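You operate a simulated robot arm through the tools that you are given. There is no shell and no other tool.

The job below is to be done with a simulated robot arm. You get a single attempt, and the scene is never put back.

## Task
Put things in order on the top of the short plywood bench. At the end: the banded blue windshield stands where the white mic flag (marked "Mosaruki") stood; the green mic windshield stands where the banded blue windshield stood; the yellow wheel chock stands on top of the bagged sync card; the white mic flag is on the mix board; whatever was shut is shut again. Leave all else as you found it, and nothing knocked over.

Only the result counts: the job must be done as asked and must still hold three seconds after the hand-in. Knocking over, shifting, dropping, spilling or breaking anything else fails it.

## Robot
A 6-joint arm with a two-finger gripper, fixed in place. Base frame: the origin is at the foot of the arm, x ahead of it, y to its left, z up; the work surface is at about z = 0. Units: mm, rad, N and s.
With the tool pointing down near the work surface it reaches from about 180 to 480 mm from the base axis. Its first joint turns from -1.152 to 1.152 rad. Payload 1.76 kg.
The TCP is the grasp point between the finger pads, 29 mm short of the fingertips. In the tool frame z runs along the fingers and y along their closing line. The gripper opens to 82 mm; its body begins 58 mm behind the TCP.
Orientation is told as [roll, pitch, yaw] about the base's x, y, z axes, in that order, counted from this pose: with the fingers straight down and closing along the base's y, the tool's x points along the base's -x, its y along +y and its z along -z.

## Interface
- The arm moves only by the tool arm_command. Its argument "rows" is a list of rows, each a list of 7 numbers: the shift along the tool's x, y, z in mm, then the turn, a rotation vector about the tool's x, y, z in rad, then the finger opening in mm, from 0 to 82. In form: [[x, y, z, ax, ay, az, jaw], ...]. A call has 1 to 20 rows; each row is the pose to reach, as a shift and turn from the pose commanded when the call began, along the tool's axes at that moment. Each row takes 0.2 s and may step no farther than 50 mm and 0.15 rad from the row before; otherwise, or with a gripper value out of range, the whole call is refused. A pose out of reach is approached as far as the arm can. The call stops where the force on the tool passes 40 N (or 10 N more than at its start, if that is more) or the arm is blocked; 0.2 s more then pass. The fingers move at their own pace (about 203.5 mm/s each) and stop on an object; they squeeze with about 23 N. The grip force told is the motor's: it shows also when the fingers shut on nothing. Time passes only in rows, and 0.2 s behind the last, so rows that repeat a pose let the fingers close. It gives the time, the measured TCP pose, the force on the tool (base axes), the opening and the grip force at its end, in the units of the frame above (readings bear some noise), with the torque about the TCP (base axes, N m) and any sound that the robot's microphone picked up.
- Cameras (640 x 400 px; columns grow to the right, rows downward): "scene" is fixed at [55.4, 326.1, 442.9]; the picture's right is [-0.80, -0.60, 0.00], its down [-0.23, 0.31, -0.92] and it looks along [0.55, -0.74, -0.39] (base axes); focal length 277 px, centre (320, 200). "wrist" rides on the gripper at [79, 4, -89] in the tool frame; the picture's right is [-0.05, 1.00, 0.00], its down [-0.71, -0.04, -0.71] and it looks along [-0.71, -0.04, 0.71] (tool axes); focal length 256 px, centre (320, 200). There is no depth. A picture from a camera that has moved, and an enlarged one, comes with that camera's place and axes in the base frame and with its lens.
- camera(camera): a new picture of that camera. It takes no simulated time.
- close_up(camera, box): a new picture of the part [left, top, right, bottom] of that camera's present view, enlarged. It takes no simulated time.
- sign_off(): hands the job in; it is judged then, once.

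Places have to be worked out from the pictures, the camera data and where the tool is seen. Open the gripper and draw the arm clear of the work before you hand the job in, unless the task says otherwise.

The tools are called by a JSON object that holds its "fn" and its "kwargs". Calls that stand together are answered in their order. arm_command: Moves the arm, as the interface text tells. Its arguments: {"type":"object","properties":{"rows":{"type":"array","items":{"type":"array","items":{"type":"number"}}}},"required":["rows"]} The other tools are called the same way: camera (camera) takes a picture; close_up (camera, box) takes an enlarged picture of a part of a camera's view; sign_off () hands the job in.

At the start:

```text
time: 0.0
position: [177.4, -166.0, 322.2]
tcp_rot: [-0.001, -0.001, 0.0]
ft_force: [-0.9, -0.6, 0.7]
wrist_torque: [0.01, 0.0, 0.0]
grip_width: 82.1
grasp_force: 0.2
```

scene: 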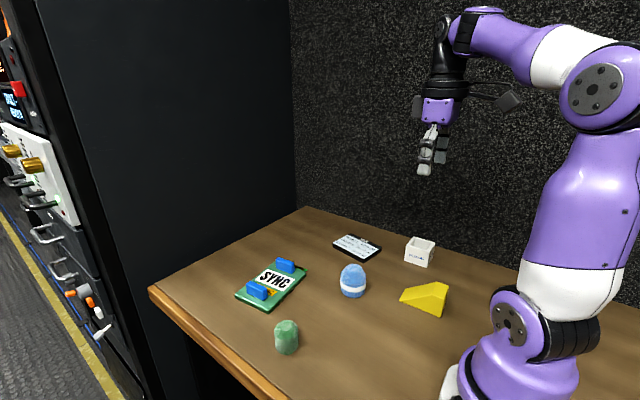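
wrist: 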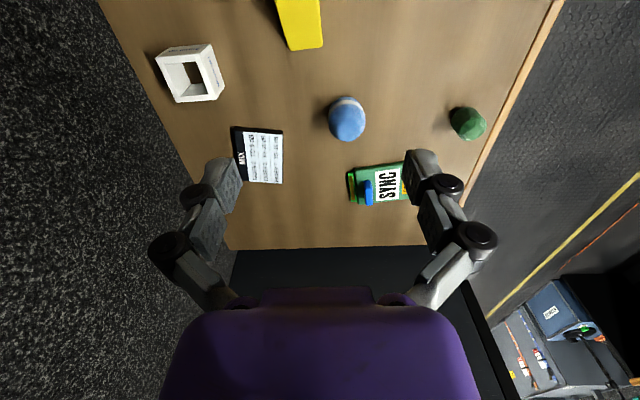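

I'll begin by looking closely at the bench objects from both cameras before planning any motion.

{"fn": "close_up", "kwargs": {"camera": "scene", "box": [220, 210, 380, 310]}}

{"fn": "close_up", "kwargs": {"camera": "scene", "box": [330, 220, 490, 320]}}

{"fn": "close_up", "kwargs": {"camera": "wrist", "box": [120, 0, 360, 150]}}

{"fn": "close_up", "kwargs": {"camera": "wrist", "box": [220, 80, 500, 255]}}

{"fn": "close_up", "kwargs": {"camera": "scene", "box": [220, 290, 396, 400]}}

```text
4.00 times, centred on (300, 260) of scene
camera zoom: at [55.4, 326.1, 442.9], right [-0.8, -0.6, 0.0], down [-0.23, 0.31, -0.92], along [0.55, -0.74, -0.39], focal length 1107 px, centre (400, -40)
```

zoom: 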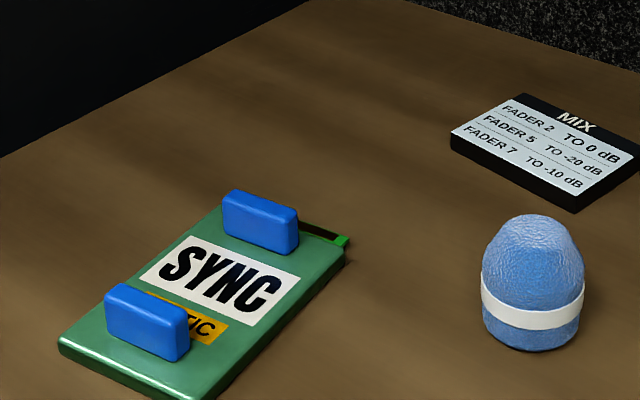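

```text
4.00 times, centred on (410, 270) of scene
camera zoom: at [55.4, 326.1, 442.9], right [-0.8, -0.6, 0.0], down [-0.23, 0.31, -0.92], along [0.55, -0.74, -0.39], focal length 1107 px, centre (-40, -80)
```

zoom: 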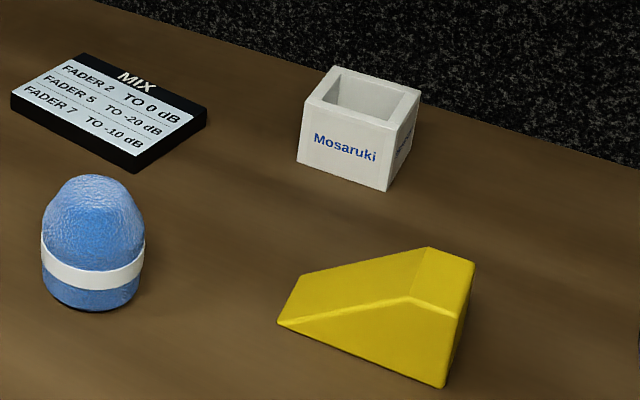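

```text
2.67 times, centred on (240, 75) of wrist
camera zoom: at [97.5, -162.9, 410.6], right [0.05, 1.0, 0.0], down [0.71, -0.04, 0.71], along [0.71, -0.04, -0.71], focal length 683 px, centre (533, 533)
```

zoom: 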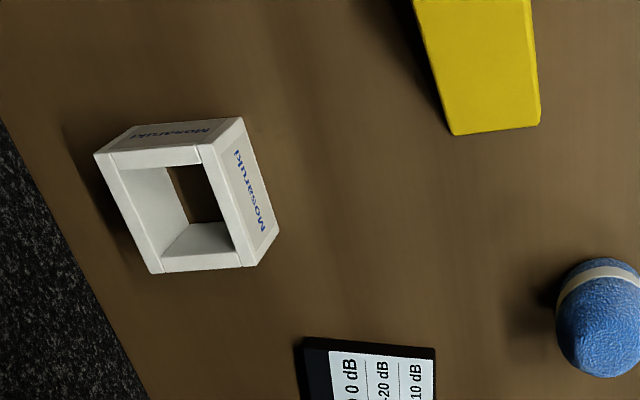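

```text
2.29 times, centred on (360, 168) of wrist
camera zoom: at [97.5, -162.9, 410.6], right [0.05, 1.0, 0.0], down [0.71, -0.04, 0.71], along [0.71, -0.04, -0.71], focal length 585 px, centre (229, 274)
```

zoom: 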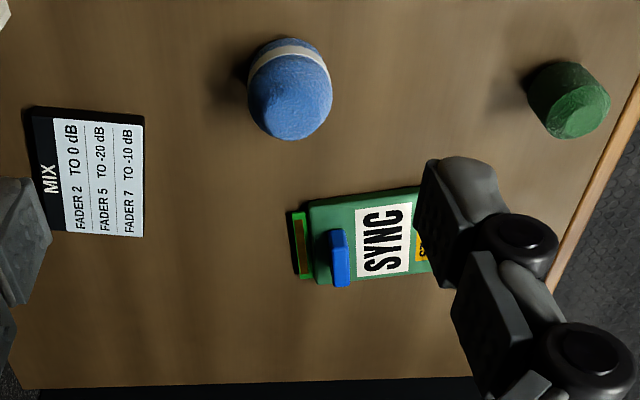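

```text
3.64 times, centred on (308, 345) of scene
camera zoom: at [55.4, 326.1, 442.9], right [-0.8, -0.6, 0.0], down [-0.23, 0.31, -0.92], along [0.55, -0.74, -0.39], focal length 1006 px, centre (364, -327)
```

zoom: 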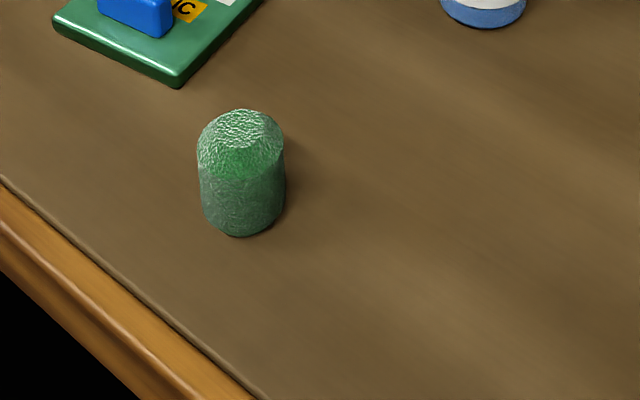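

The bench holds no lid or door that I can see. I judge the flag at about (219,-348), the mix board around (380,-290), blue around (300,-131), green around (324,70), the chock around (160,-188) and the card around (455,-28). I'll move above the flag and refine from there.

{"fn": "arm_command", "kwargs": {"rows": [[-6, -26, 22, 0, 0, 0, 82], [-12, -52, 44, 0, 0, 0, 82], [-18, -78, 66, 0, 0, 0, 82], [-24, -104, 88, 0, 0, 0, 82], [-30, -130, 110, 0, 0, 0, 82], [-36, -156, 132, 0, 0, 0, 82], [-41.6, -182, 152, 0, 0, 0, 82]]}}

{"fn": "camera", "kwargs": {"camera": "wrist"}}

{"fn": "camera", "kwargs": {"camera": "scene"}}

```text
time: 1.6
position: [219.1, -349.8, 171.5]
tcp_rot: [-0.001, -0.002, -0.001]
ft_force: [0.2, -0.1, 1.1]
wrist_torque: [-0.03, 0.01, 0.02]
grip_width: 82.1
grasp_force: 0.1
```

```text
taken
camera wrist: at [138.7, -346.8, 259.9], right [0.05, 1.0, 0.0], down [0.7, -0.04, 0.71], along [0.71, -0.04, -0.71], focal length 256 px, centre (320, 200)
```

wrist: 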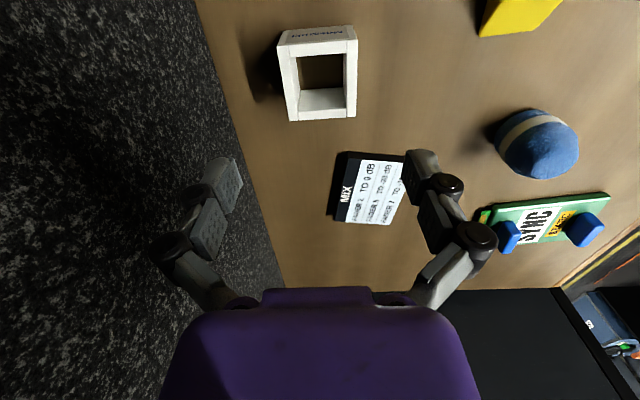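

```text
taken
```

scene: 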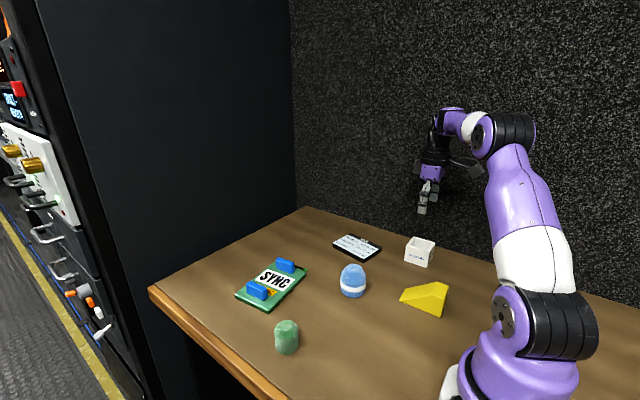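

The arm is above the flag. I'll enlarge the wrist view for accurate corners of the flag and the mix board.

{"fn": "close_up", "kwargs": {"camera": "wrist", "box": [240, 0, 400, 140]}}

{"fn": "close_up", "kwargs": {"camera": "wrist", "box": [300, 120, 460, 240]}}

{"fn": "close_up", "kwargs": {"camera": "wrist", "box": [460, 80, 640, 260]}}

```text
2.86 times, centred on (320, 70) of wrist
camera zoom: at [138.7, -346.8, 259.9], right [0.05, 1.0, 0.0], down [0.7, -0.04, 0.71], along [0.71, -0.04, -0.71], focal length 731 px, centre (320, 571)
```

zoom: 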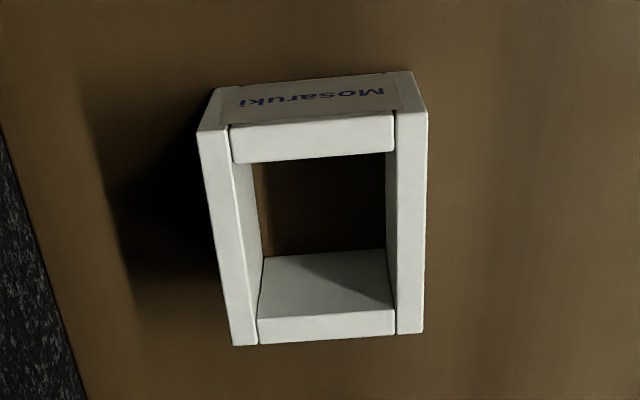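

```text
3.33 times, centred on (380, 180) of wrist
camera zoom: at [138.7, -346.8, 259.9], right [0.05, 1.0, 0.0], down [0.7, -0.04, 0.71], along [0.71, -0.04, -0.71], focal length 853 px, centre (120, 267)
```

zoom: 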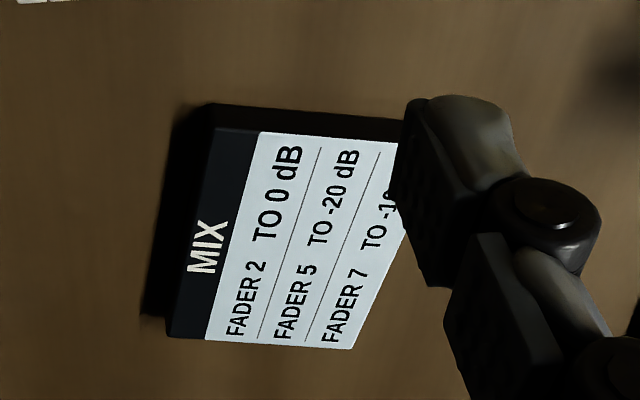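

```text
2.22 times, centred on (550, 170) of wrist
camera zoom: at [138.7, -346.8, 259.9], right [0.05, 1.0, 0.0], down [0.7, -0.04, 0.71], along [0.71, -0.04, -0.71], focal length 569 px, centre (-191, 267)
```

zoom: 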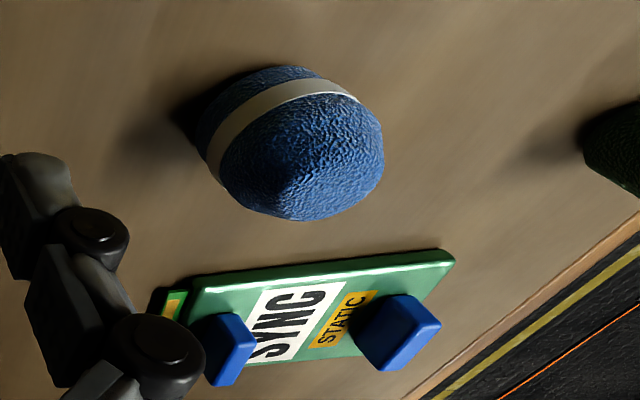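

The flag reads as a 60 x 60 x 45 mm frame, centred near (220,-351) and square to the axes. The mix board is centred near (378,-286) and is about 14 mm thick. I'll lower the open fingers to either side of the flag in y.

{"fn": "arm_command", "kwargs": {"rows": [[-1, -3, 30, 0, 0, 0, 82], [-1, -3, 60, 0, 0, 0, 82], [-1, -3, 85, 0, 0, 0, 82]]}}

{"fn": "camera", "kwargs": {"camera": "wrist"}}

{"fn": "close_up", "kwargs": {"camera": "scene", "box": [340, 170, 500, 290]}}

```text
time: 2.4
position: [222.6, -350.8, 86.2]
tcp_rot: [-0.002, -0.003, -0.002]
ft_force: [1.0, 0.5, -0.2]
wrist_torque: [0.0, 0.03, 0.0]
grip_width: 82.0
grasp_force: 0.0
```

```text
taken
camera wrist: at [141.5, -348.8, 175.0], right [0.05, 1.0, 0.0], down [0.7, -0.04, 0.71], along [0.71, -0.04, -0.71], focal length 256 px, centre (320, 200)
```

wrist: 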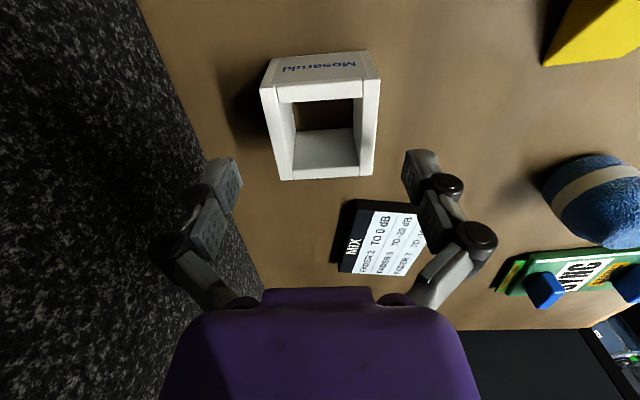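

```text
3.33 times, centred on (420, 230) of scene
camera zoom: at [55.4, 326.1, 442.9], right [-0.8, -0.6, 0.0], down [-0.23, 0.31, -0.92], along [0.55, -0.74, -0.39], focal length 923 px, centre (-13, 100)
```

zoom: 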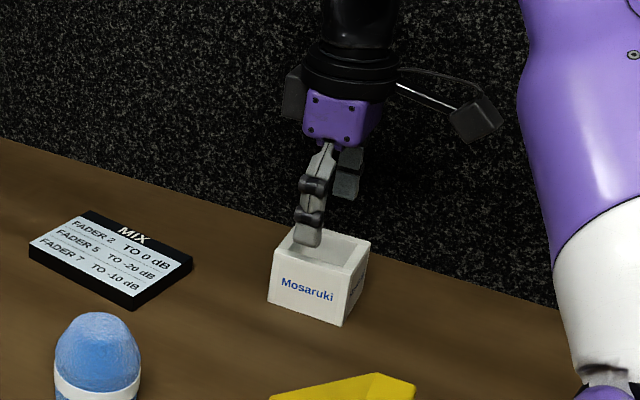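

The flag sits between the two fingers, about 2 mm to the +y side. I'll nudge over, descend to about 35 mm and close the fingers.

{"fn": "arm_command", "kwargs": {"rows": [[0, 1.5, 25, 0, 0, 0, 82], [0, 1.5, 50, 0, 0, 0, 82], [0, 1.5, 50, 0, 0, 0, 82], [0, 1.5, 50, 0, 0, 0, 70], [0, 1.5, 50, 0, 0, 0, 60], [0, 1.5, 50, 0, 0, 0, 50], [0, 1.5, 50, 0, 0, 0, 50]]}}

{"fn": "camera", "kwargs": {"camera": "wrist"}}

{"fn": "close_up", "kwargs": {"camera": "scene", "box": [340, 170, 500, 290]}}

```text
time: 4.0
position: [222.4, -349.4, 34.4]
tcp_rot: [-0.002, -0.002, 0.0]
ft_force: [-1.4, 0.7, 6.0]
wrist_torque: [0.11, 0.08, 0.04]
grip_width: 59.4
grasp_force: 23.3
```

```text
taken
camera wrist: at [141.6, -347.1, 123.6], right [0.05, 1.0, 0.0], down [0.7, -0.04, 0.71], along [0.71, -0.04, -0.71], focal length 256 px, centre (320, 200)
```

wrist: 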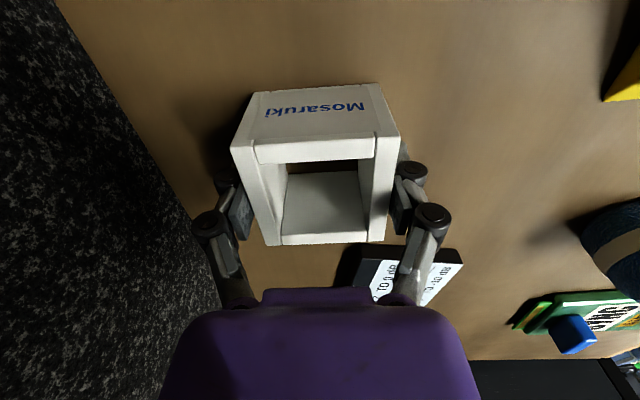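

```text
3.33 times, centred on (420, 230) of scene
camera zoom: at [55.4, 326.1, 442.9], right [-0.8, -0.6, 0.0], down [-0.23, 0.31, -0.92], along [0.55, -0.74, -0.39], focal length 923 px, centre (-13, 100)
```

zoom: 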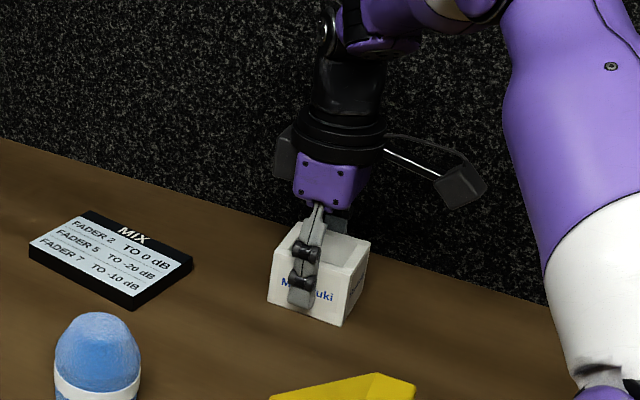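

The grip is firm: 59.4 mm wide at 23 N. Next I'll lift the flag and carry it over the near-middle of the mix board, around (366,-284).

{"fn": "arm_command", "kwargs": {"rows": [[0, 0, -20, 0, 0, 0, 50], [0, 0, -45, 0, 0, 0, 50], [0, 0, -70, 0, 0, 0, 50], [-29, 13, -70, 0, 0, 0, 50], [-58, 26, -70, 0, 0, 0, 50], [-88, 39, -70, 0, 0, 0, 50], [-117, 52, -70, 0, 0, 0, 50], [-146, 65.5, -70, 0, 0, 0, 50], [-146, 65.5, -50, 0, 0, 0, 50], [-146, 65.5, -35, 0, 0, 0, 50]]}}

{"fn": "camera", "kwargs": {"camera": "wrist"}}

{"fn": "close_up", "kwargs": {"camera": "scene", "box": [300, 170, 460, 290]}}

```text
time: 6.2
position: [365.2, -285.2, 71.7]
tcp_rot: [-0.003, -0.005, -0.002]
ft_force: [0.3, -0.5, 14.3]
wrist_torque: [0.0, -0.04, 0.02]
grip_width: 59.6
grasp_force: 23.4
```

```text
taken
camera wrist: at [285.9, -280.7, 161.2], right [0.05, 1.0, 0.0], down [0.7, -0.04, 0.71], along [0.71, -0.04, -0.7], focal length 256 px, centre (320, 200)
```

wrist: 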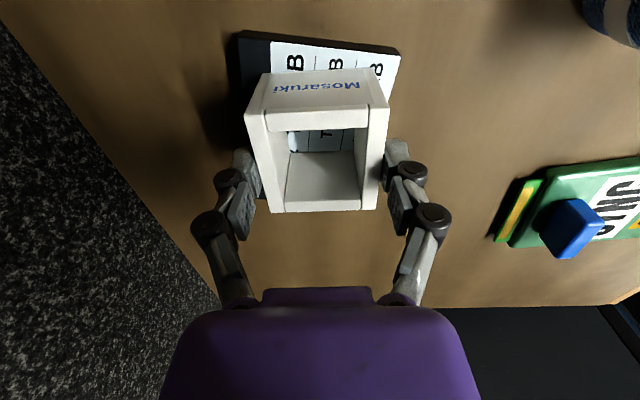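

```text
3.33 times, centred on (380, 230) of scene
camera zoom: at [55.4, 326.2, 442.9], right [-0.8, -0.6, 0.0], down [-0.23, 0.31, -0.92], along [0.55, -0.74, -0.39], focal length 923 px, centre (120, 100)
```

zoom: 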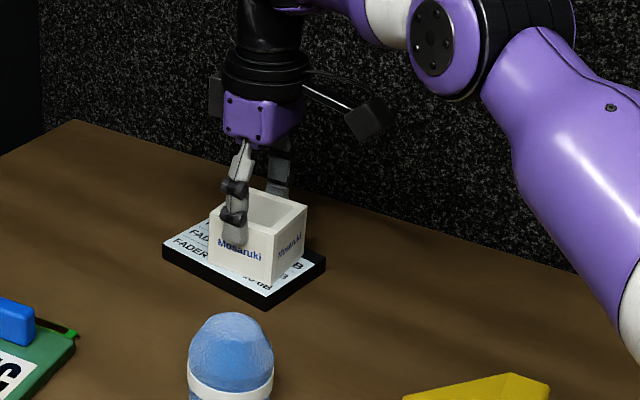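

The flag appears to hover over the board, but the vertical force reads 14 N. I'll hold still one row and re-read the force to tell contact from weight or motion.

{"fn": "arm_command", "kwargs": {"rows": [[0, 0, 0, 0, 0, 0, 50], [0, 0, 0, 0, 0, 0, 50]]}}

{"fn": "close_up", "kwargs": {"camera": "scene", "box": [330, 210, 410, 270]}}

{"fn": "close_up", "kwargs": {"camera": "wrist", "box": [200, 10, 440, 220]}}

```text
time: 6.8
position: [364.3, -283.5, 71.9]
tcp_rot: [-0.003, -0.004, -0.001]
ft_force: [3.9, -2.5, 14.3]
wrist_torque: [-0.05, -0.16, 0.0]
grip_width: 59.0
grasp_force: 23.3
```

```text
6.67 times, centred on (370, 240) of scene
camera zoom: at [55.4, 326.2, 442.9], right [-0.8, -0.6, 0.0], down [-0.23, 0.31, -0.92], along [0.55, -0.74, -0.39], focal length 1845 px, centre (-13, -67)
```

zoom: 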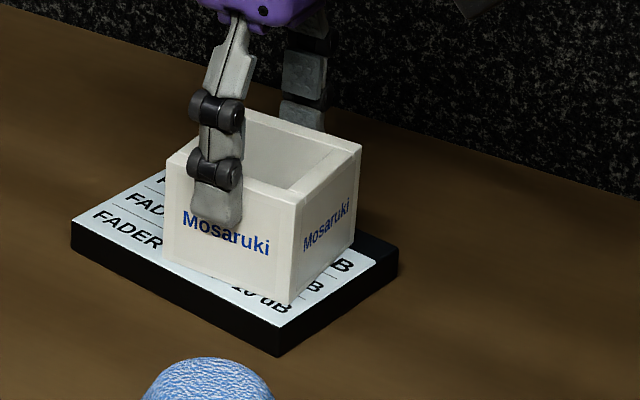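

```text
1.90 times, centred on (320, 115) of wrist
camera zoom: at [285.7, -280.7, 160.6], right [0.05, 1.0, 0.0], down [0.7, -0.04, 0.71], along [0.71, -0.04, -0.7], focal length 488 px, centre (320, 362)
```

zoom: 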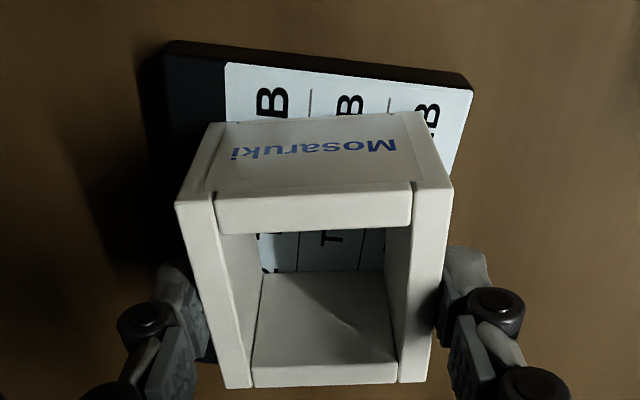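

The flag's lower corner lines up with the board top (z≈14), so it slid about 20 mm down in the grip and already rests flat on the board, which hasn't shifted. I'll ease off the pressure, open slowly and rise straight up.

{"fn": "arm_command", "kwargs": {"rows": [[0, 0, -1, 0, 0, 0, 50], [0, 0, -1.5, 0, 0, 0, 57], [0, 0, -1.5, 0, 0, 0, 62], [0, 0, -1.5, 0, 0, 0, 70], [0, 0, -1.5, 0, 0, 0, 76], [0, 0, -1.5, 0, 0, 0, 76]]}}

{"fn": "close_up", "kwargs": {"camera": "scene", "box": [330, 210, 410, 270]}}

{"fn": "camera", "kwargs": {"camera": "wrist"}}

```text
time: 8.2
position: [365.3, -283.1, 72.5]
tcp_rot: [0.0, -0.003, -0.001]
ft_force: [0.1, -0.2, -0.8]
wrist_torque: [-0.02, 0.01, 0.01]
grip_width: 76.1
grasp_force: 0.0
```

```text
6.67 times, centred on (370, 240) of scene
camera zoom: at [55.4, 326.1, 442.9], right [-0.8, -0.6, 0.0], down [-0.23, 0.31, -0.92], along [0.55, -0.74, -0.39], focal length 1845 px, centre (-13, -67)
```

zoom: 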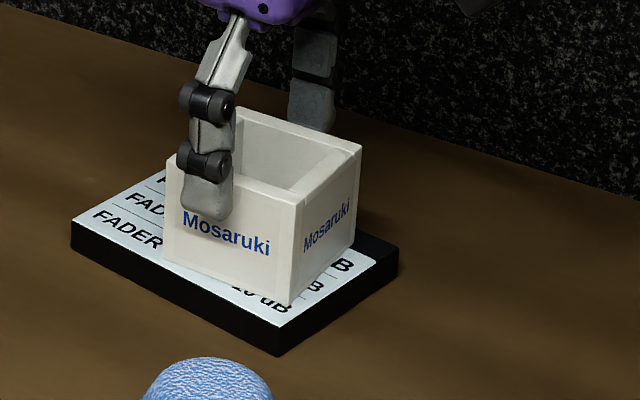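

```text
taken
camera wrist: at [285.9, -281.0, 161.3], right [0.05, 1.0, 0.0], down [0.7, -0.04, 0.71], along [0.71, -0.04, -0.71], focal length 256 px, centre (320, 200)
```

wrist: 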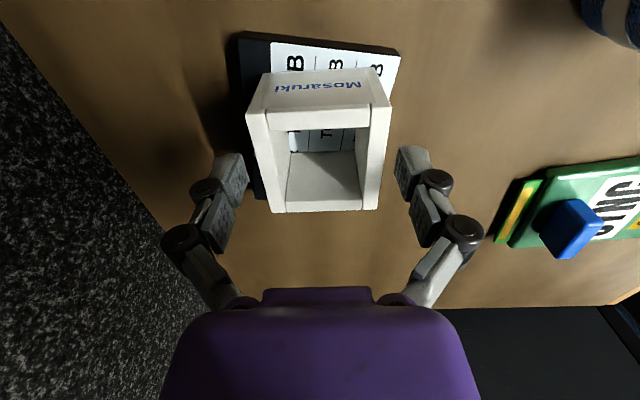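

The flag stands free and flat on the board, and the tool force is near zero. I'll rise clear and go above the blue windshield for a closer look.

{"fn": "arm_command", "kwargs": {"rows": [[0, 0, -20, 0, 0, 0, 76], [0, 0, -50, 0, 0, 0, 80], [0, 0, -85, 0, 0, 0, 82], [16, 38, -90, 0, 0, 0, 82], [33, 76, -90, 0, 0, 0, 82], [50, 114, -90, 0, 0, 0, 82], [66, 153, -90, 0, 0, 0, 82], [66, 153, -90, 0, 0, 0, 82]]}}

{"fn": "camera", "kwargs": {"camera": "wrist"}}

{"fn": "camera", "kwargs": {"camera": "scene"}}

```text
time: 10.0
position: [299.1, -130.5, 162.3]
tcp_rot: [-0.002, -0.003, -0.001]
ft_force: [0.9, 0.5, -0.1]
wrist_torque: [0.02, 0.0, -0.02]
grip_width: 82.0
grasp_force: 0.0
```

```text
taken
camera wrist: at [219.3, -126.8, 250.8], right [0.05, 1.0, 0.0], down [0.7, -0.04, 0.71], along [0.71, -0.04, -0.71], focal length 256 px, centre (320, 200)
```

wrist: 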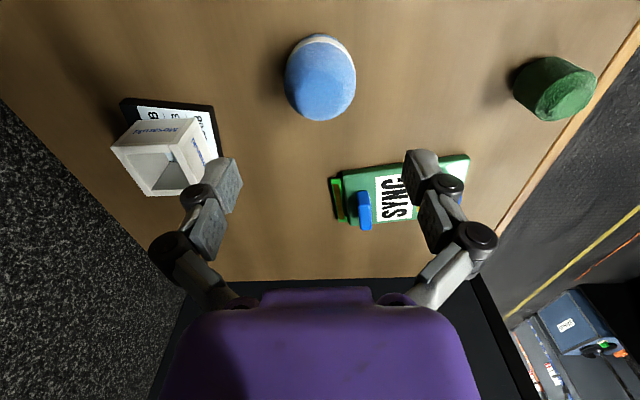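

```text
taken
```

scene: 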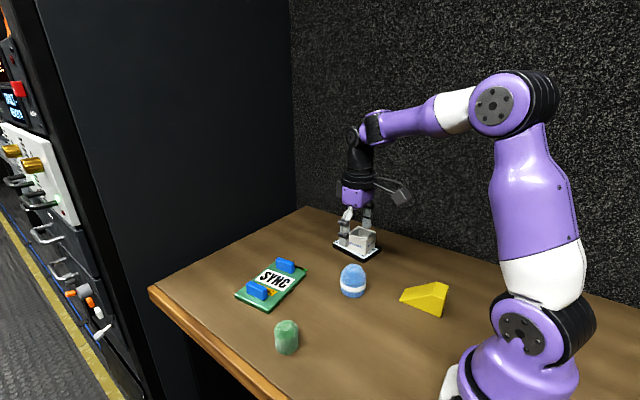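

The tool is above the blue windshield; in the scene view the gripper only lines up with the flag by chance. I'll enlarge the wrist view on blue, green and the card.

{"fn": "close_up", "kwargs": {"camera": "wrist", "box": [250, 10, 410, 130]}}

{"fn": "close_up", "kwargs": {"camera": "wrist", "box": [470, 30, 630, 150]}}

{"fn": "close_up", "kwargs": {"camera": "wrist", "box": [310, 130, 490, 250]}}

{"fn": "close_up", "kwargs": {"camera": "scene", "box": [320, 240, 400, 300]}}

```text
3.33 times, centred on (330, 70) of wrist
camera zoom: at [219.3, -126.8, 250.8], right [0.05, 1.0, 0.0], down [0.7, -0.04, 0.71], along [0.71, -0.04, -0.71], focal length 853 px, centre (287, 633)
```

zoom: 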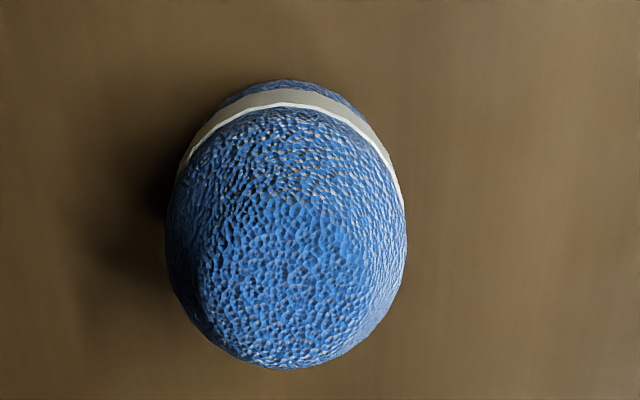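

```text
3.33 times, centred on (550, 90) of wrist
camera zoom: at [219.3, -126.8, 250.8], right [0.05, 1.0, 0.0], down [0.7, -0.04, 0.71], along [0.71, -0.04, -0.71], focal length 853 px, centre (-447, 567)
```

zoom: 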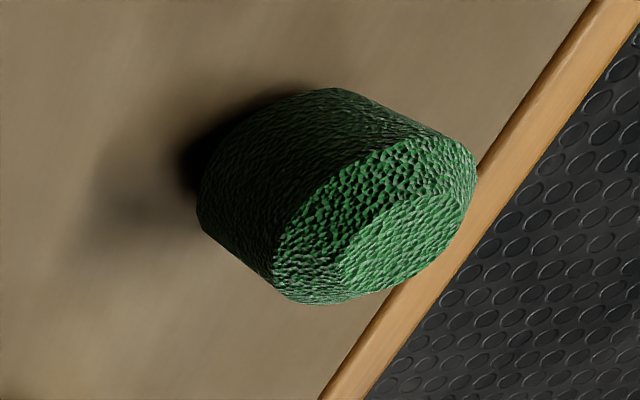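

```text
3.33 times, centred on (400, 190) of wrist
camera zoom: at [219.3, -126.8, 250.8], right [0.05, 1.0, 0.0], down [0.7, -0.04, 0.71], along [0.71, -0.04, -0.71], focal length 853 px, centre (53, 233)
```

zoom: 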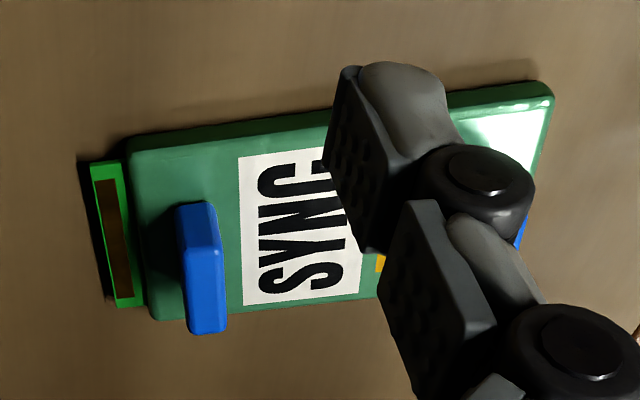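

```text
6.67 times, centred on (360, 270) of scene
camera zoom: at [55.4, 326.1, 442.9], right [-0.8, -0.6, 0.0], down [-0.23, 0.31, -0.92], along [0.55, -0.74, -0.39], focal length 1845 px, centre (53, -267)
```

zoom: 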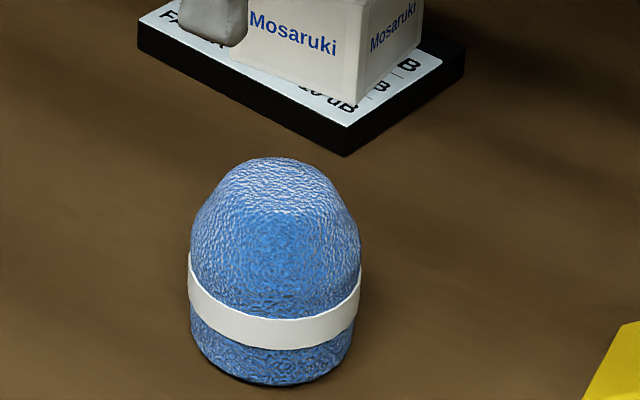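

Blue centres at about (300.5,-131.5), roughly 57 mm across and 68 mm tall, right under the tool. I'll come part-way down and check the alignment before straddling it.

{"fn": "arm_command", "kwargs": {"rows": [[0, 0, 20, 0, 0, 0, 82], [0, 0, 40, 0, 0, 0, 82], [0, 0, 60, 0, 0, 0, 82]]}}

{"fn": "camera", "kwargs": {"camera": "wrist"}}

{"fn": "close_up", "kwargs": {"camera": "scene", "box": [300, 200, 420, 310]}}

```text
time: 10.8
position: [300.0, -129.6, 101.7]
tcp_rot: [-0.002, -0.003, -0.001]
ft_force: [-0.1, -0.6, 0.2]
wrist_torque: [0.03, 0.04, 0.03]
grip_width: 82.1
grasp_force: 0.0
```

```text
taken
camera wrist: at [220.4, -126.5, 190.4], right [0.05, 1.0, 0.0], down [0.7, -0.04, 0.71], along [0.71, -0.04, -0.71], focal length 256 px, centre (320, 200)
```

wrist: 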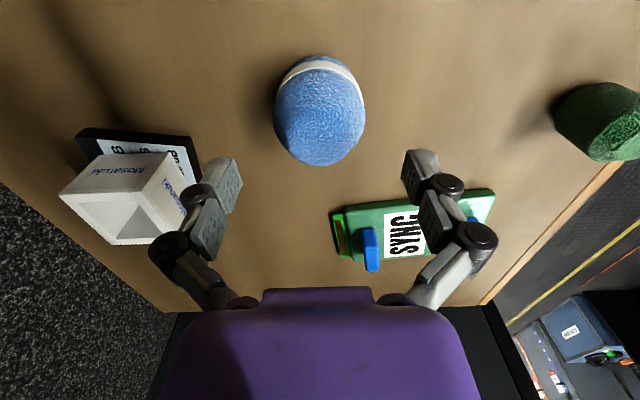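

```text
3.64 times, centred on (360, 255) of scene
camera zoom: at [55.4, 326.1, 442.9], right [-0.8, -0.6, 0.0], down [-0.23, 0.31, -0.92], along [0.55, -0.74, -0.39], focal length 1006 px, centre (174, 0)
```

zoom: 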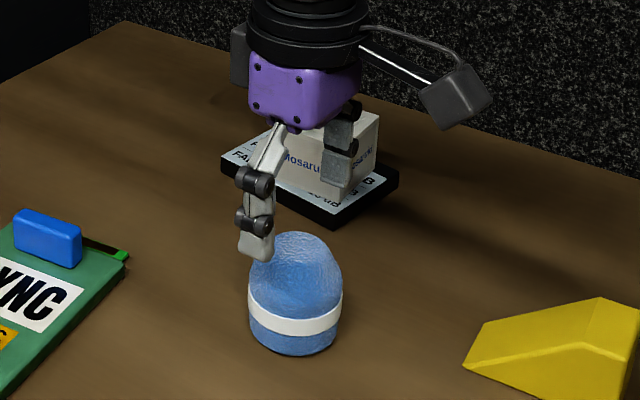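

Blue is centred between the fingers. I'll descend to about z=33 and close gently.

{"fn": "arm_command", "kwargs": {"rows": [[0, 0.5, 25, 0, 0, 0, 82], [0, 0.5, 50, 0, 0, 0, 82], [0, 0.5, 69, 0, 0, 0, 82], [0, 0.5, 69, 0, 0, 0, 72], [0, 0.5, 69, 0, 0, 0, 62], [0, 0.5, 69, 0, 0, 0, 54], [0, 0.5, 69, 0, 0, 0, 45], [0, 0.5, 69, 0, 0, 0, 45]]}}

{"fn": "camera", "kwargs": {"camera": "wrist"}}

{"fn": "close_up", "kwargs": {"camera": "scene", "box": [300, 200, 420, 310]}}

```text
time: 12.6
position: [300.8, -130.3, 31.5]
tcp_rot: [-0.001, -0.001, 0.0]
ft_force: [-0.5, 0.2, 2.8]
wrist_torque: [0.0, -0.03, 0.01]
grip_width: 54.4
grasp_force: 22.8
```

```text
taken
camera wrist: at [220.7, -126.8, 120.6], right [0.05, 1.0, 0.0], down [0.7, -0.04, 0.71], along [0.71, -0.04, -0.71], focal length 256 px, centre (320, 200)
```

wrist: 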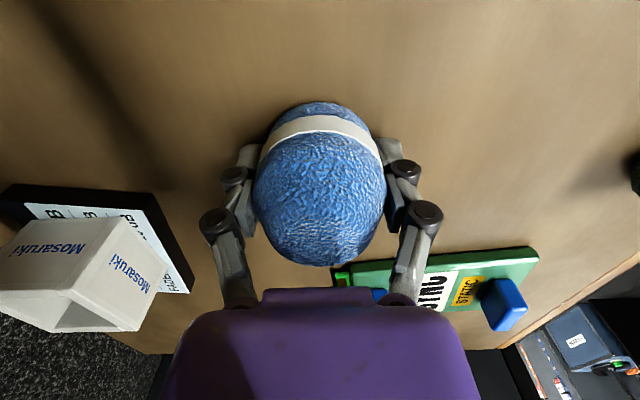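

```text
3.64 times, centred on (360, 255) of scene
camera zoom: at [55.4, 326.1, 442.9], right [-0.8, -0.6, 0.0], down [-0.23, 0.31, -0.92], along [0.55, -0.74, -0.39], focal length 1006 px, centre (174, 0)
```

zoom: 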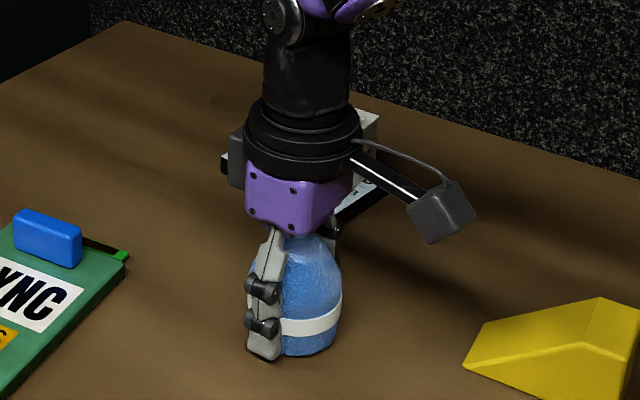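

Blue is gripped at 54.4 mm. I'll lift it slowly by 30 mm, hold still and check for slip and weight.

{"fn": "arm_command", "kwargs": {"rows": [[0, 0, -2, 0, 0, 0, 45], [0, 0, -5, 0, 0, 0, 45], [0, 0, -9, 0, 0, 0, 45], [0, 0, -14, 0, 0, 0, 45], [0, 0, -19, 0, 0, 0, 45], [0, 0, -24, 0, 0, 0, 45], [0, 0, -28, 0, 0, 0, 45], [0, 0, -30, 0, 0, 0, 45], [0, 0, -30, 0, 0, 0, 45]]}}

{"fn": "camera", "kwargs": {"camera": "wrist"}}

{"fn": "close_up", "kwargs": {"camera": "scene", "box": [300, 200, 420, 310]}}

```text
time: 14.6
position: [300.7, -131.3, 62.2]
tcp_rot: [-0.001, -0.002, 0.001]
ft_force: [0.7, 0.8, 1.2]
wrist_torque: [0.0, -0.01, 0.0]
grip_width: 54.1
grasp_force: 22.6
```

```text
taken
camera wrist: at [220.5, -128.2, 151.6], right [0.05, 1.0, 0.0], down [0.7, -0.04, 0.71], along [0.71, -0.04, -0.71], focal length 256 px, centre (320, 200)
```

wrist: 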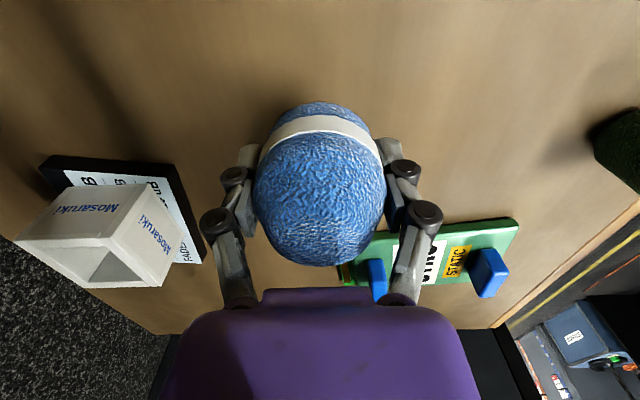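

```text
3.64 times, centred on (360, 255) of scene
camera zoom: at [55.4, 326.1, 442.9], right [-0.8, -0.6, 0.0], down [-0.23, 0.31, -0.92], along [0.55, -0.74, -0.39], focal length 1006 px, centre (174, 0)
```

zoom: 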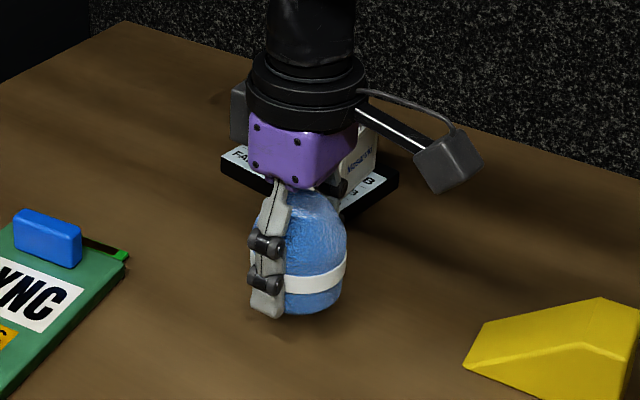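

The view in the grip hasn't changed, so nothing slipped, and blue weighs little. I'll rise and carry it over to the flag's old spot at (220,-350), stopping above it.

{"fn": "arm_command", "kwargs": {"rows": [[0, 0, -8, 0, 0, 0, 45], [0, 0, -18, 0, 0, 0, 45], [0, 0, -30, 0, 0, 0, 45], [5, -14, -40, 0, 0, 0, 45], [13, -35, -40, 0, 0, 0, 45], [22, -60, -40, 0, 0, 0, 45], [32, -87, -40, 0, 0, 0, 45], [42, -114, -40, 0, 0, 0, 45], [52, -141, -40, 0, 0, 0, 45], [62, -168, -40, 0, 0, 0, 45], [70, -191, -40, 0, 0, 0, 45], [77, -210, -40, 0, 0, 0, 45], [80.5, -219.5, -40, 0, 0, 0, 45], [80.5, -219.5, -30, 0, 0, 0, 45], [80.5, -219.5, -15, 0, 0, 0, 45], [80.5, -219.5, 0, 0, 0, 0, 45], [80.5, -219.5, 10, 0, 0, 0, 45], [80.5, -219.5, 18, 0, 0, 0, 45], [80.5, -219.5, 18, 0, 0, 0, 45]]}}

{"fn": "camera", "kwargs": {"camera": "wrist"}}

{"fn": "close_up", "kwargs": {"camera": "scene", "box": [340, 170, 500, 290]}}

```text
time: 18.6
position: [220.7, -349.9, 44.5]
tcp_rot: [-0.001, -0.003, 0.0]
ft_force: [-0.6, -0.5, 0.2]
wrist_torque: [0.0, 0.03, 0.0]
grip_width: 54.4
grasp_force: 22.7
```

```text
taken
camera wrist: at [140.3, -346.4, 133.6], right [0.05, 1.0, 0.0], down [0.7, -0.04, 0.71], along [0.71, -0.04, -0.71], focal length 256 px, centre (320, 200)
```

wrist: 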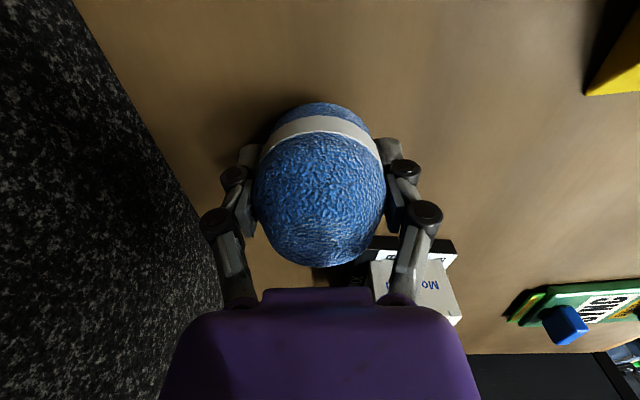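

```text
3.33 times, centred on (420, 230) of scene
camera zoom: at [55.4, 326.1, 442.9], right [-0.8, -0.6, 0.0], down [-0.23, 0.31, -0.92], along [0.55, -0.74, -0.39], focal length 923 px, centre (-13, 100)
```

zoom: 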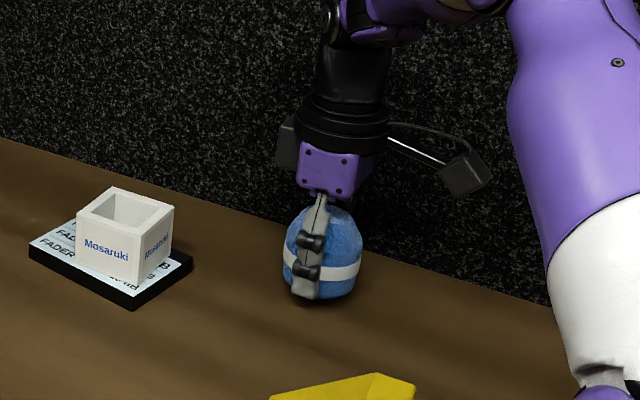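

Blue hangs about 12 mm above the bench at the flag's old spot. I'll lower slowly until it just touches.

{"fn": "arm_command", "kwargs": {"rows": [[0, 0, 4, 0, 0, 0, 45], [0, 0, 8, 0, 0, 0, 45], [0, 0, 10.5, 0, 0, 0, 45], [0, 0, 12, 0, 0, 0, 45], [0, 0, 12, 0, 0, 0, 45]]}}

{"fn": "close_up", "kwargs": {"camera": "scene", "box": [380, 220, 460, 280]}}

```text
time: 19.8
position: [219.0, -350.2, 32.1]
tcp_rot: [-0.002, -0.002, 0.0]
ft_force: [-0.3, 0.7, -0.5]
wrist_torque: [0.02, -0.04, 0.0]
grip_width: 54.0
grasp_force: 23.1
```

```text
6.67 times, centred on (420, 250) of scene
camera zoom: at [55.4, 326.1, 442.9], right [-0.8, -0.6, 0.0], down [-0.23, 0.31, -0.92], along [0.55, -0.74, -0.39], focal length 1845 px, centre (-347, -133)
```

zoom: 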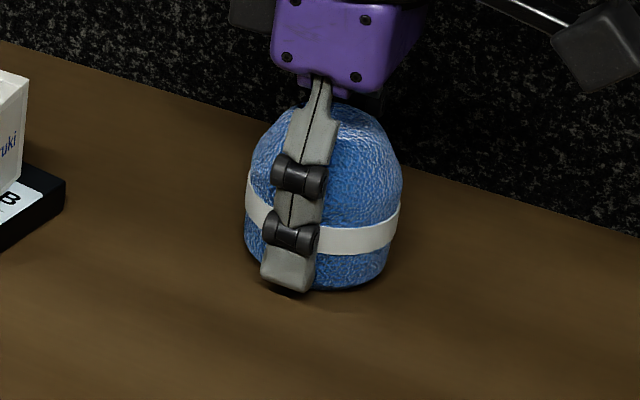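

There is no contact force yet; I'll lower in half-millimetre steps to feel for the bench.

{"fn": "arm_command", "kwargs": {"rows": [[0, 0, 0.7, 0, 0, 0, 45], [0, 0, 1.4, 0, 0, 0, 45], [0, 0, 1.4, 0, 0, 0, 45]]}}

```text
time: 20.6
position: [219.8, -349.5, 31.3]
tcp_rot: [-0.002, -0.002, -0.001]
ft_force: [-0.4, 0.9, 5.1]
wrist_torque: [0.08, 0.03, 0.02]
grip_width: 54.2
grasp_force: 23.0
```

It now rests on the bench, pressed down at about 5 N. I'll open the fingers slowly and rise straight up.

{"fn": "arm_command", "kwargs": {"rows": [[0, 0, 0, 0, 0, 0, 52], [0, 0, 0, 0, 0, 0, 56], [0, 0, 0, 0, 0, 0, 62], [0, 0, 0, 0, 0, 0, 72], [0, 0, 0, 0, 0, 0, 80], [0, 0, -5, 0, 0, 0, 82], [0, 0, -20, 0, 0, 0, 82], [0, 0, -45, 0, 0, 0, 82], [0, 0, -80, 0, 0, 0, 82], [0, 0, -120, 0, 0, 0, 82]]}}

{"fn": "camera", "kwargs": {"camera": "wrist"}}

{"fn": "close_up", "kwargs": {"camera": "scene", "box": [340, 200, 480, 290]}}

```text
time: 22.8
position: [221.1, -349.9, 150.4]
tcp_rot: [0.0, -0.002, 0.0]
ft_force: [-0.3, -0.2, 0.5]
wrist_torque: [0.03, -0.01, 0.01]
grip_width: 82.2
grasp_force: 0.0
```

```text
taken
camera wrist: at [140.8, -347.3, 238.9], right [0.05, 1.0, 0.0], down [0.71, -0.04, 0.71], along [0.71, -0.04, -0.71], focal length 256 px, centre (320, 200)
```

wrist: 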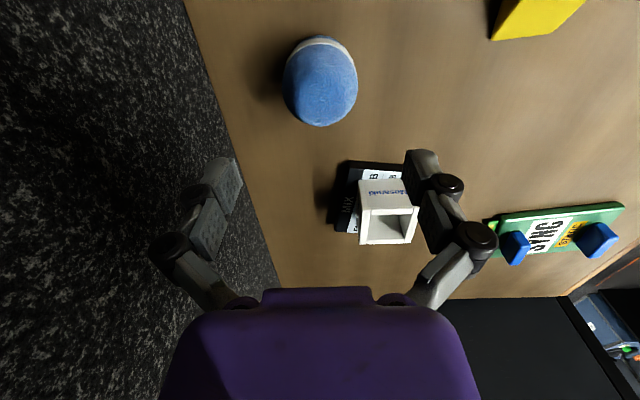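

```text
4.44 times, centred on (410, 245) of scene
camera zoom: at [55.4, 326.1, 442.9], right [-0.8, -0.6, 0.0], down [-0.23, 0.31, -0.92], along [0.55, -0.74, -0.39], focal length 1230 px, centre (-80, 0)
```

zoom: 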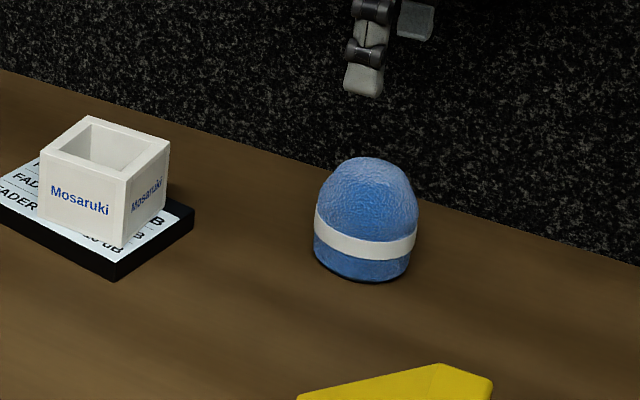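

Blue stands upright at the flag's old place. Next I'll travel at height to above the green windshield, near (324,70).

{"fn": "arm_command", "kwargs": {"rows": [[-5, 20, -5, 0, 0, 0, 82], [-13, 53, -10, 0, 0, 0, 82], [-22, 88, -10, 0, 0, 0, 82], [-31, 125, -10, 0, 0, 0, 82], [-40, 162, -10, 0, 0, 0, 82], [-49, 199, -10, 0, 0, 0, 82], [-58, 236, -10, 0, 0, 0, 82], [-67, 273, -10, 0, 0, 0, 82], [-77, 310, -10, 0, 0, 0, 82], [-86, 347, -10, 0, 0, 0, 82], [-95, 384, -10, 0, 0, 0, 82], [-104.5, 420, -10, 0, 0, 0, 82], [-104.5, 420, -10, 0, 0, 0, 82]]}}

{"fn": "camera", "kwargs": {"camera": "wrist"}}

{"fn": "close_up", "kwargs": {"camera": "wrist", "box": [240, 0, 400, 120]}}

{"fn": "camera", "kwargs": {"camera": "scene"}}

```text
time: 25.6
position: [324.0, 70.3, 158.7]
tcp_rot: [-0.001, -0.002, 0.001]
ft_force: [0.1, -0.4, -0.4]
wrist_torque: [-0.02, 0.01, -0.01]
grip_width: 82.0
grasp_force: 0.0
```

```text
taken
camera wrist: at [244.3, 73.2, 247.8], right [0.05, 1.0, 0.0], down [0.71, -0.04, 0.71], along [0.71, -0.04, -0.71], focal length 256 px, centre (320, 200)
```

wrist: 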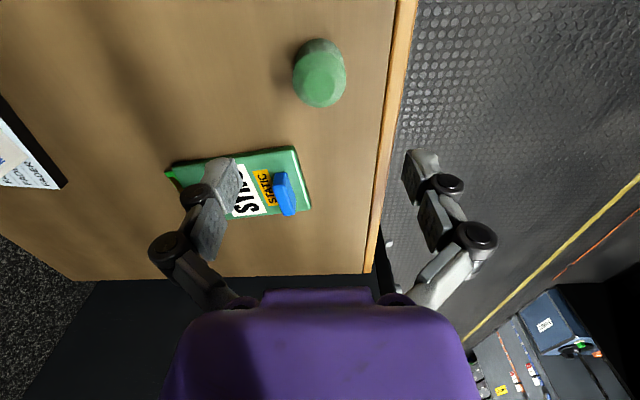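

```text
3.33 times, centred on (320, 60) of wrist
camera zoom: at [244.3, 73.2, 247.8], right [0.05, 1.0, 0.0], down [0.71, -0.04, 0.71], along [0.71, -0.04, -0.71], focal length 853 px, centre (320, 667)
```

zoom: 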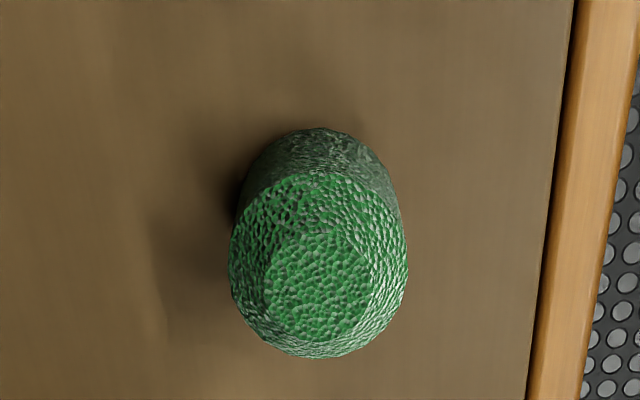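

```text
taken
```

scene: 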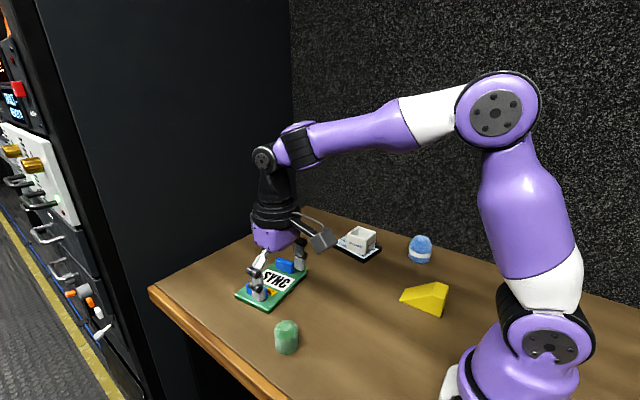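

Green centres at about (322,69.5), roughly 42 mm across and 50 mm tall. I'll narrow the jaws to 66 mm to stay off the bench rim and descend part-way.

{"fn": "arm_command", "kwargs": {"rows": [[2, -0.5, 25, 0, 0, 0, 66], [2, -0.5, 50, 0, 0, 0, 66], [2, -0.5, 75, 0, 0, 0, 66], [2, -0.5, 75, 0, 0, 0, 66]]}}

{"fn": "camera", "kwargs": {"camera": "wrist"}}

{"fn": "close_up", "kwargs": {"camera": "scene", "box": [220, 270, 380, 390]}}

```text
time: 26.6
position: [322.2, 68.0, 85.7]
tcp_rot: [-0.001, -0.002, -0.002]
ft_force: [-0.3, -0.2, 0.2]
wrist_torque: [0.01, 0.0, 0.0]
grip_width: 66.3
grasp_force: 0.0
```

```text
taken
camera wrist: at [241.8, 71.3, 174.0], right [0.05, 1.0, 0.0], down [0.71, -0.04, 0.71], along [0.71, -0.04, -0.71], focal length 256 px, centre (320, 200)
```

wrist: 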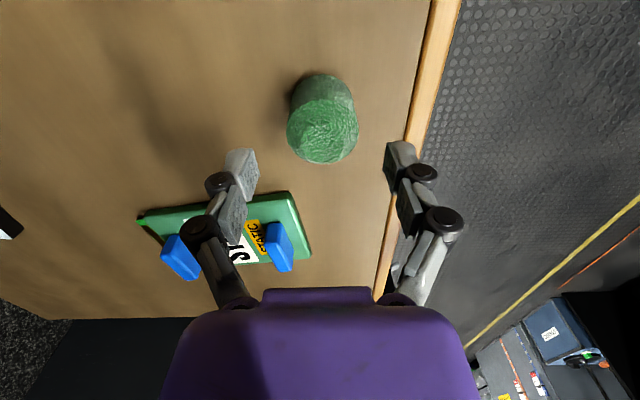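

```text
3.33 times, centred on (300, 330) of scene
camera zoom: at [55.4, 326.1, 442.9], right [-0.8, -0.6, 0.0], down [-0.23, 0.31, -0.92], along [0.55, -0.74, -0.39], focal length 923 px, centre (387, -233)
```

zoom: 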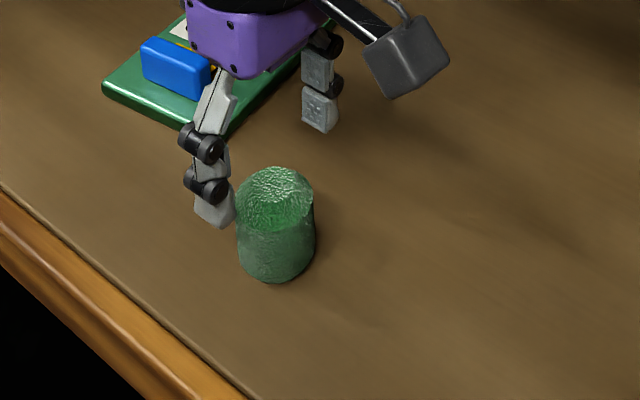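

Green is centred between the fingers. I'll descend to about z=32 and close.

{"fn": "arm_command", "kwargs": {"rows": [[0, 0.5, 25, 0, 0, 0, 66], [0, 0.5, 45, 0, 0, 0, 66], [0, 0.5, 54, 0, 0, 0, 66], [0, 0.5, 54, 0, 0, 0, 56], [0, 0.5, 54, 0, 0, 0, 46], [0, 0.5, 54, 0, 0, 0, 38], [0, 0.5, 54, 0, 0, 0, 30], [0, 0.5, 54, 0, 0, 0, 30]]}}

{"fn": "camera", "kwargs": {"camera": "wrist"}}

{"fn": "close_up", "kwargs": {"camera": "scene", "box": [220, 270, 380, 390]}}

```text
time: 28.4
position: [321.9, 69.7, 32.0]
tcp_rot: [0.001, -0.002, 0.0]
ft_force: [-0.2, -0.1, 1.4]
wrist_torque: [0.02, 0.01, -0.03]
grip_width: 39.7
grasp_force: 23.0
```

```text
taken
camera wrist: at [242.7, 73.3, 120.4], right [0.05, 1.0, 0.0], down [0.7, -0.04, 0.71], along [0.71, -0.04, -0.71], focal length 256 px, centre (320, 200)
```

wrist: 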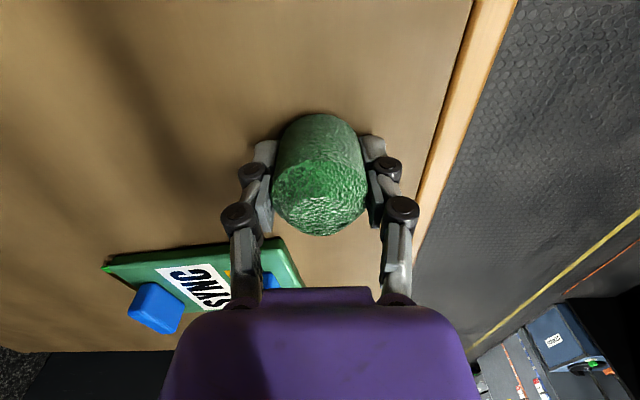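

```text
3.33 times, centred on (300, 330) of scene
camera zoom: at [55.4, 326.1, 442.9], right [-0.8, -0.6, 0.0], down [-0.23, 0.31, -0.92], along [0.55, -0.74, -0.39], focal length 923 px, centre (387, -233)
```

zoom: 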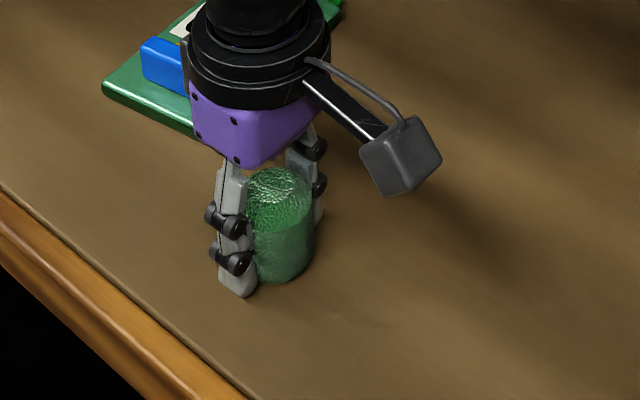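

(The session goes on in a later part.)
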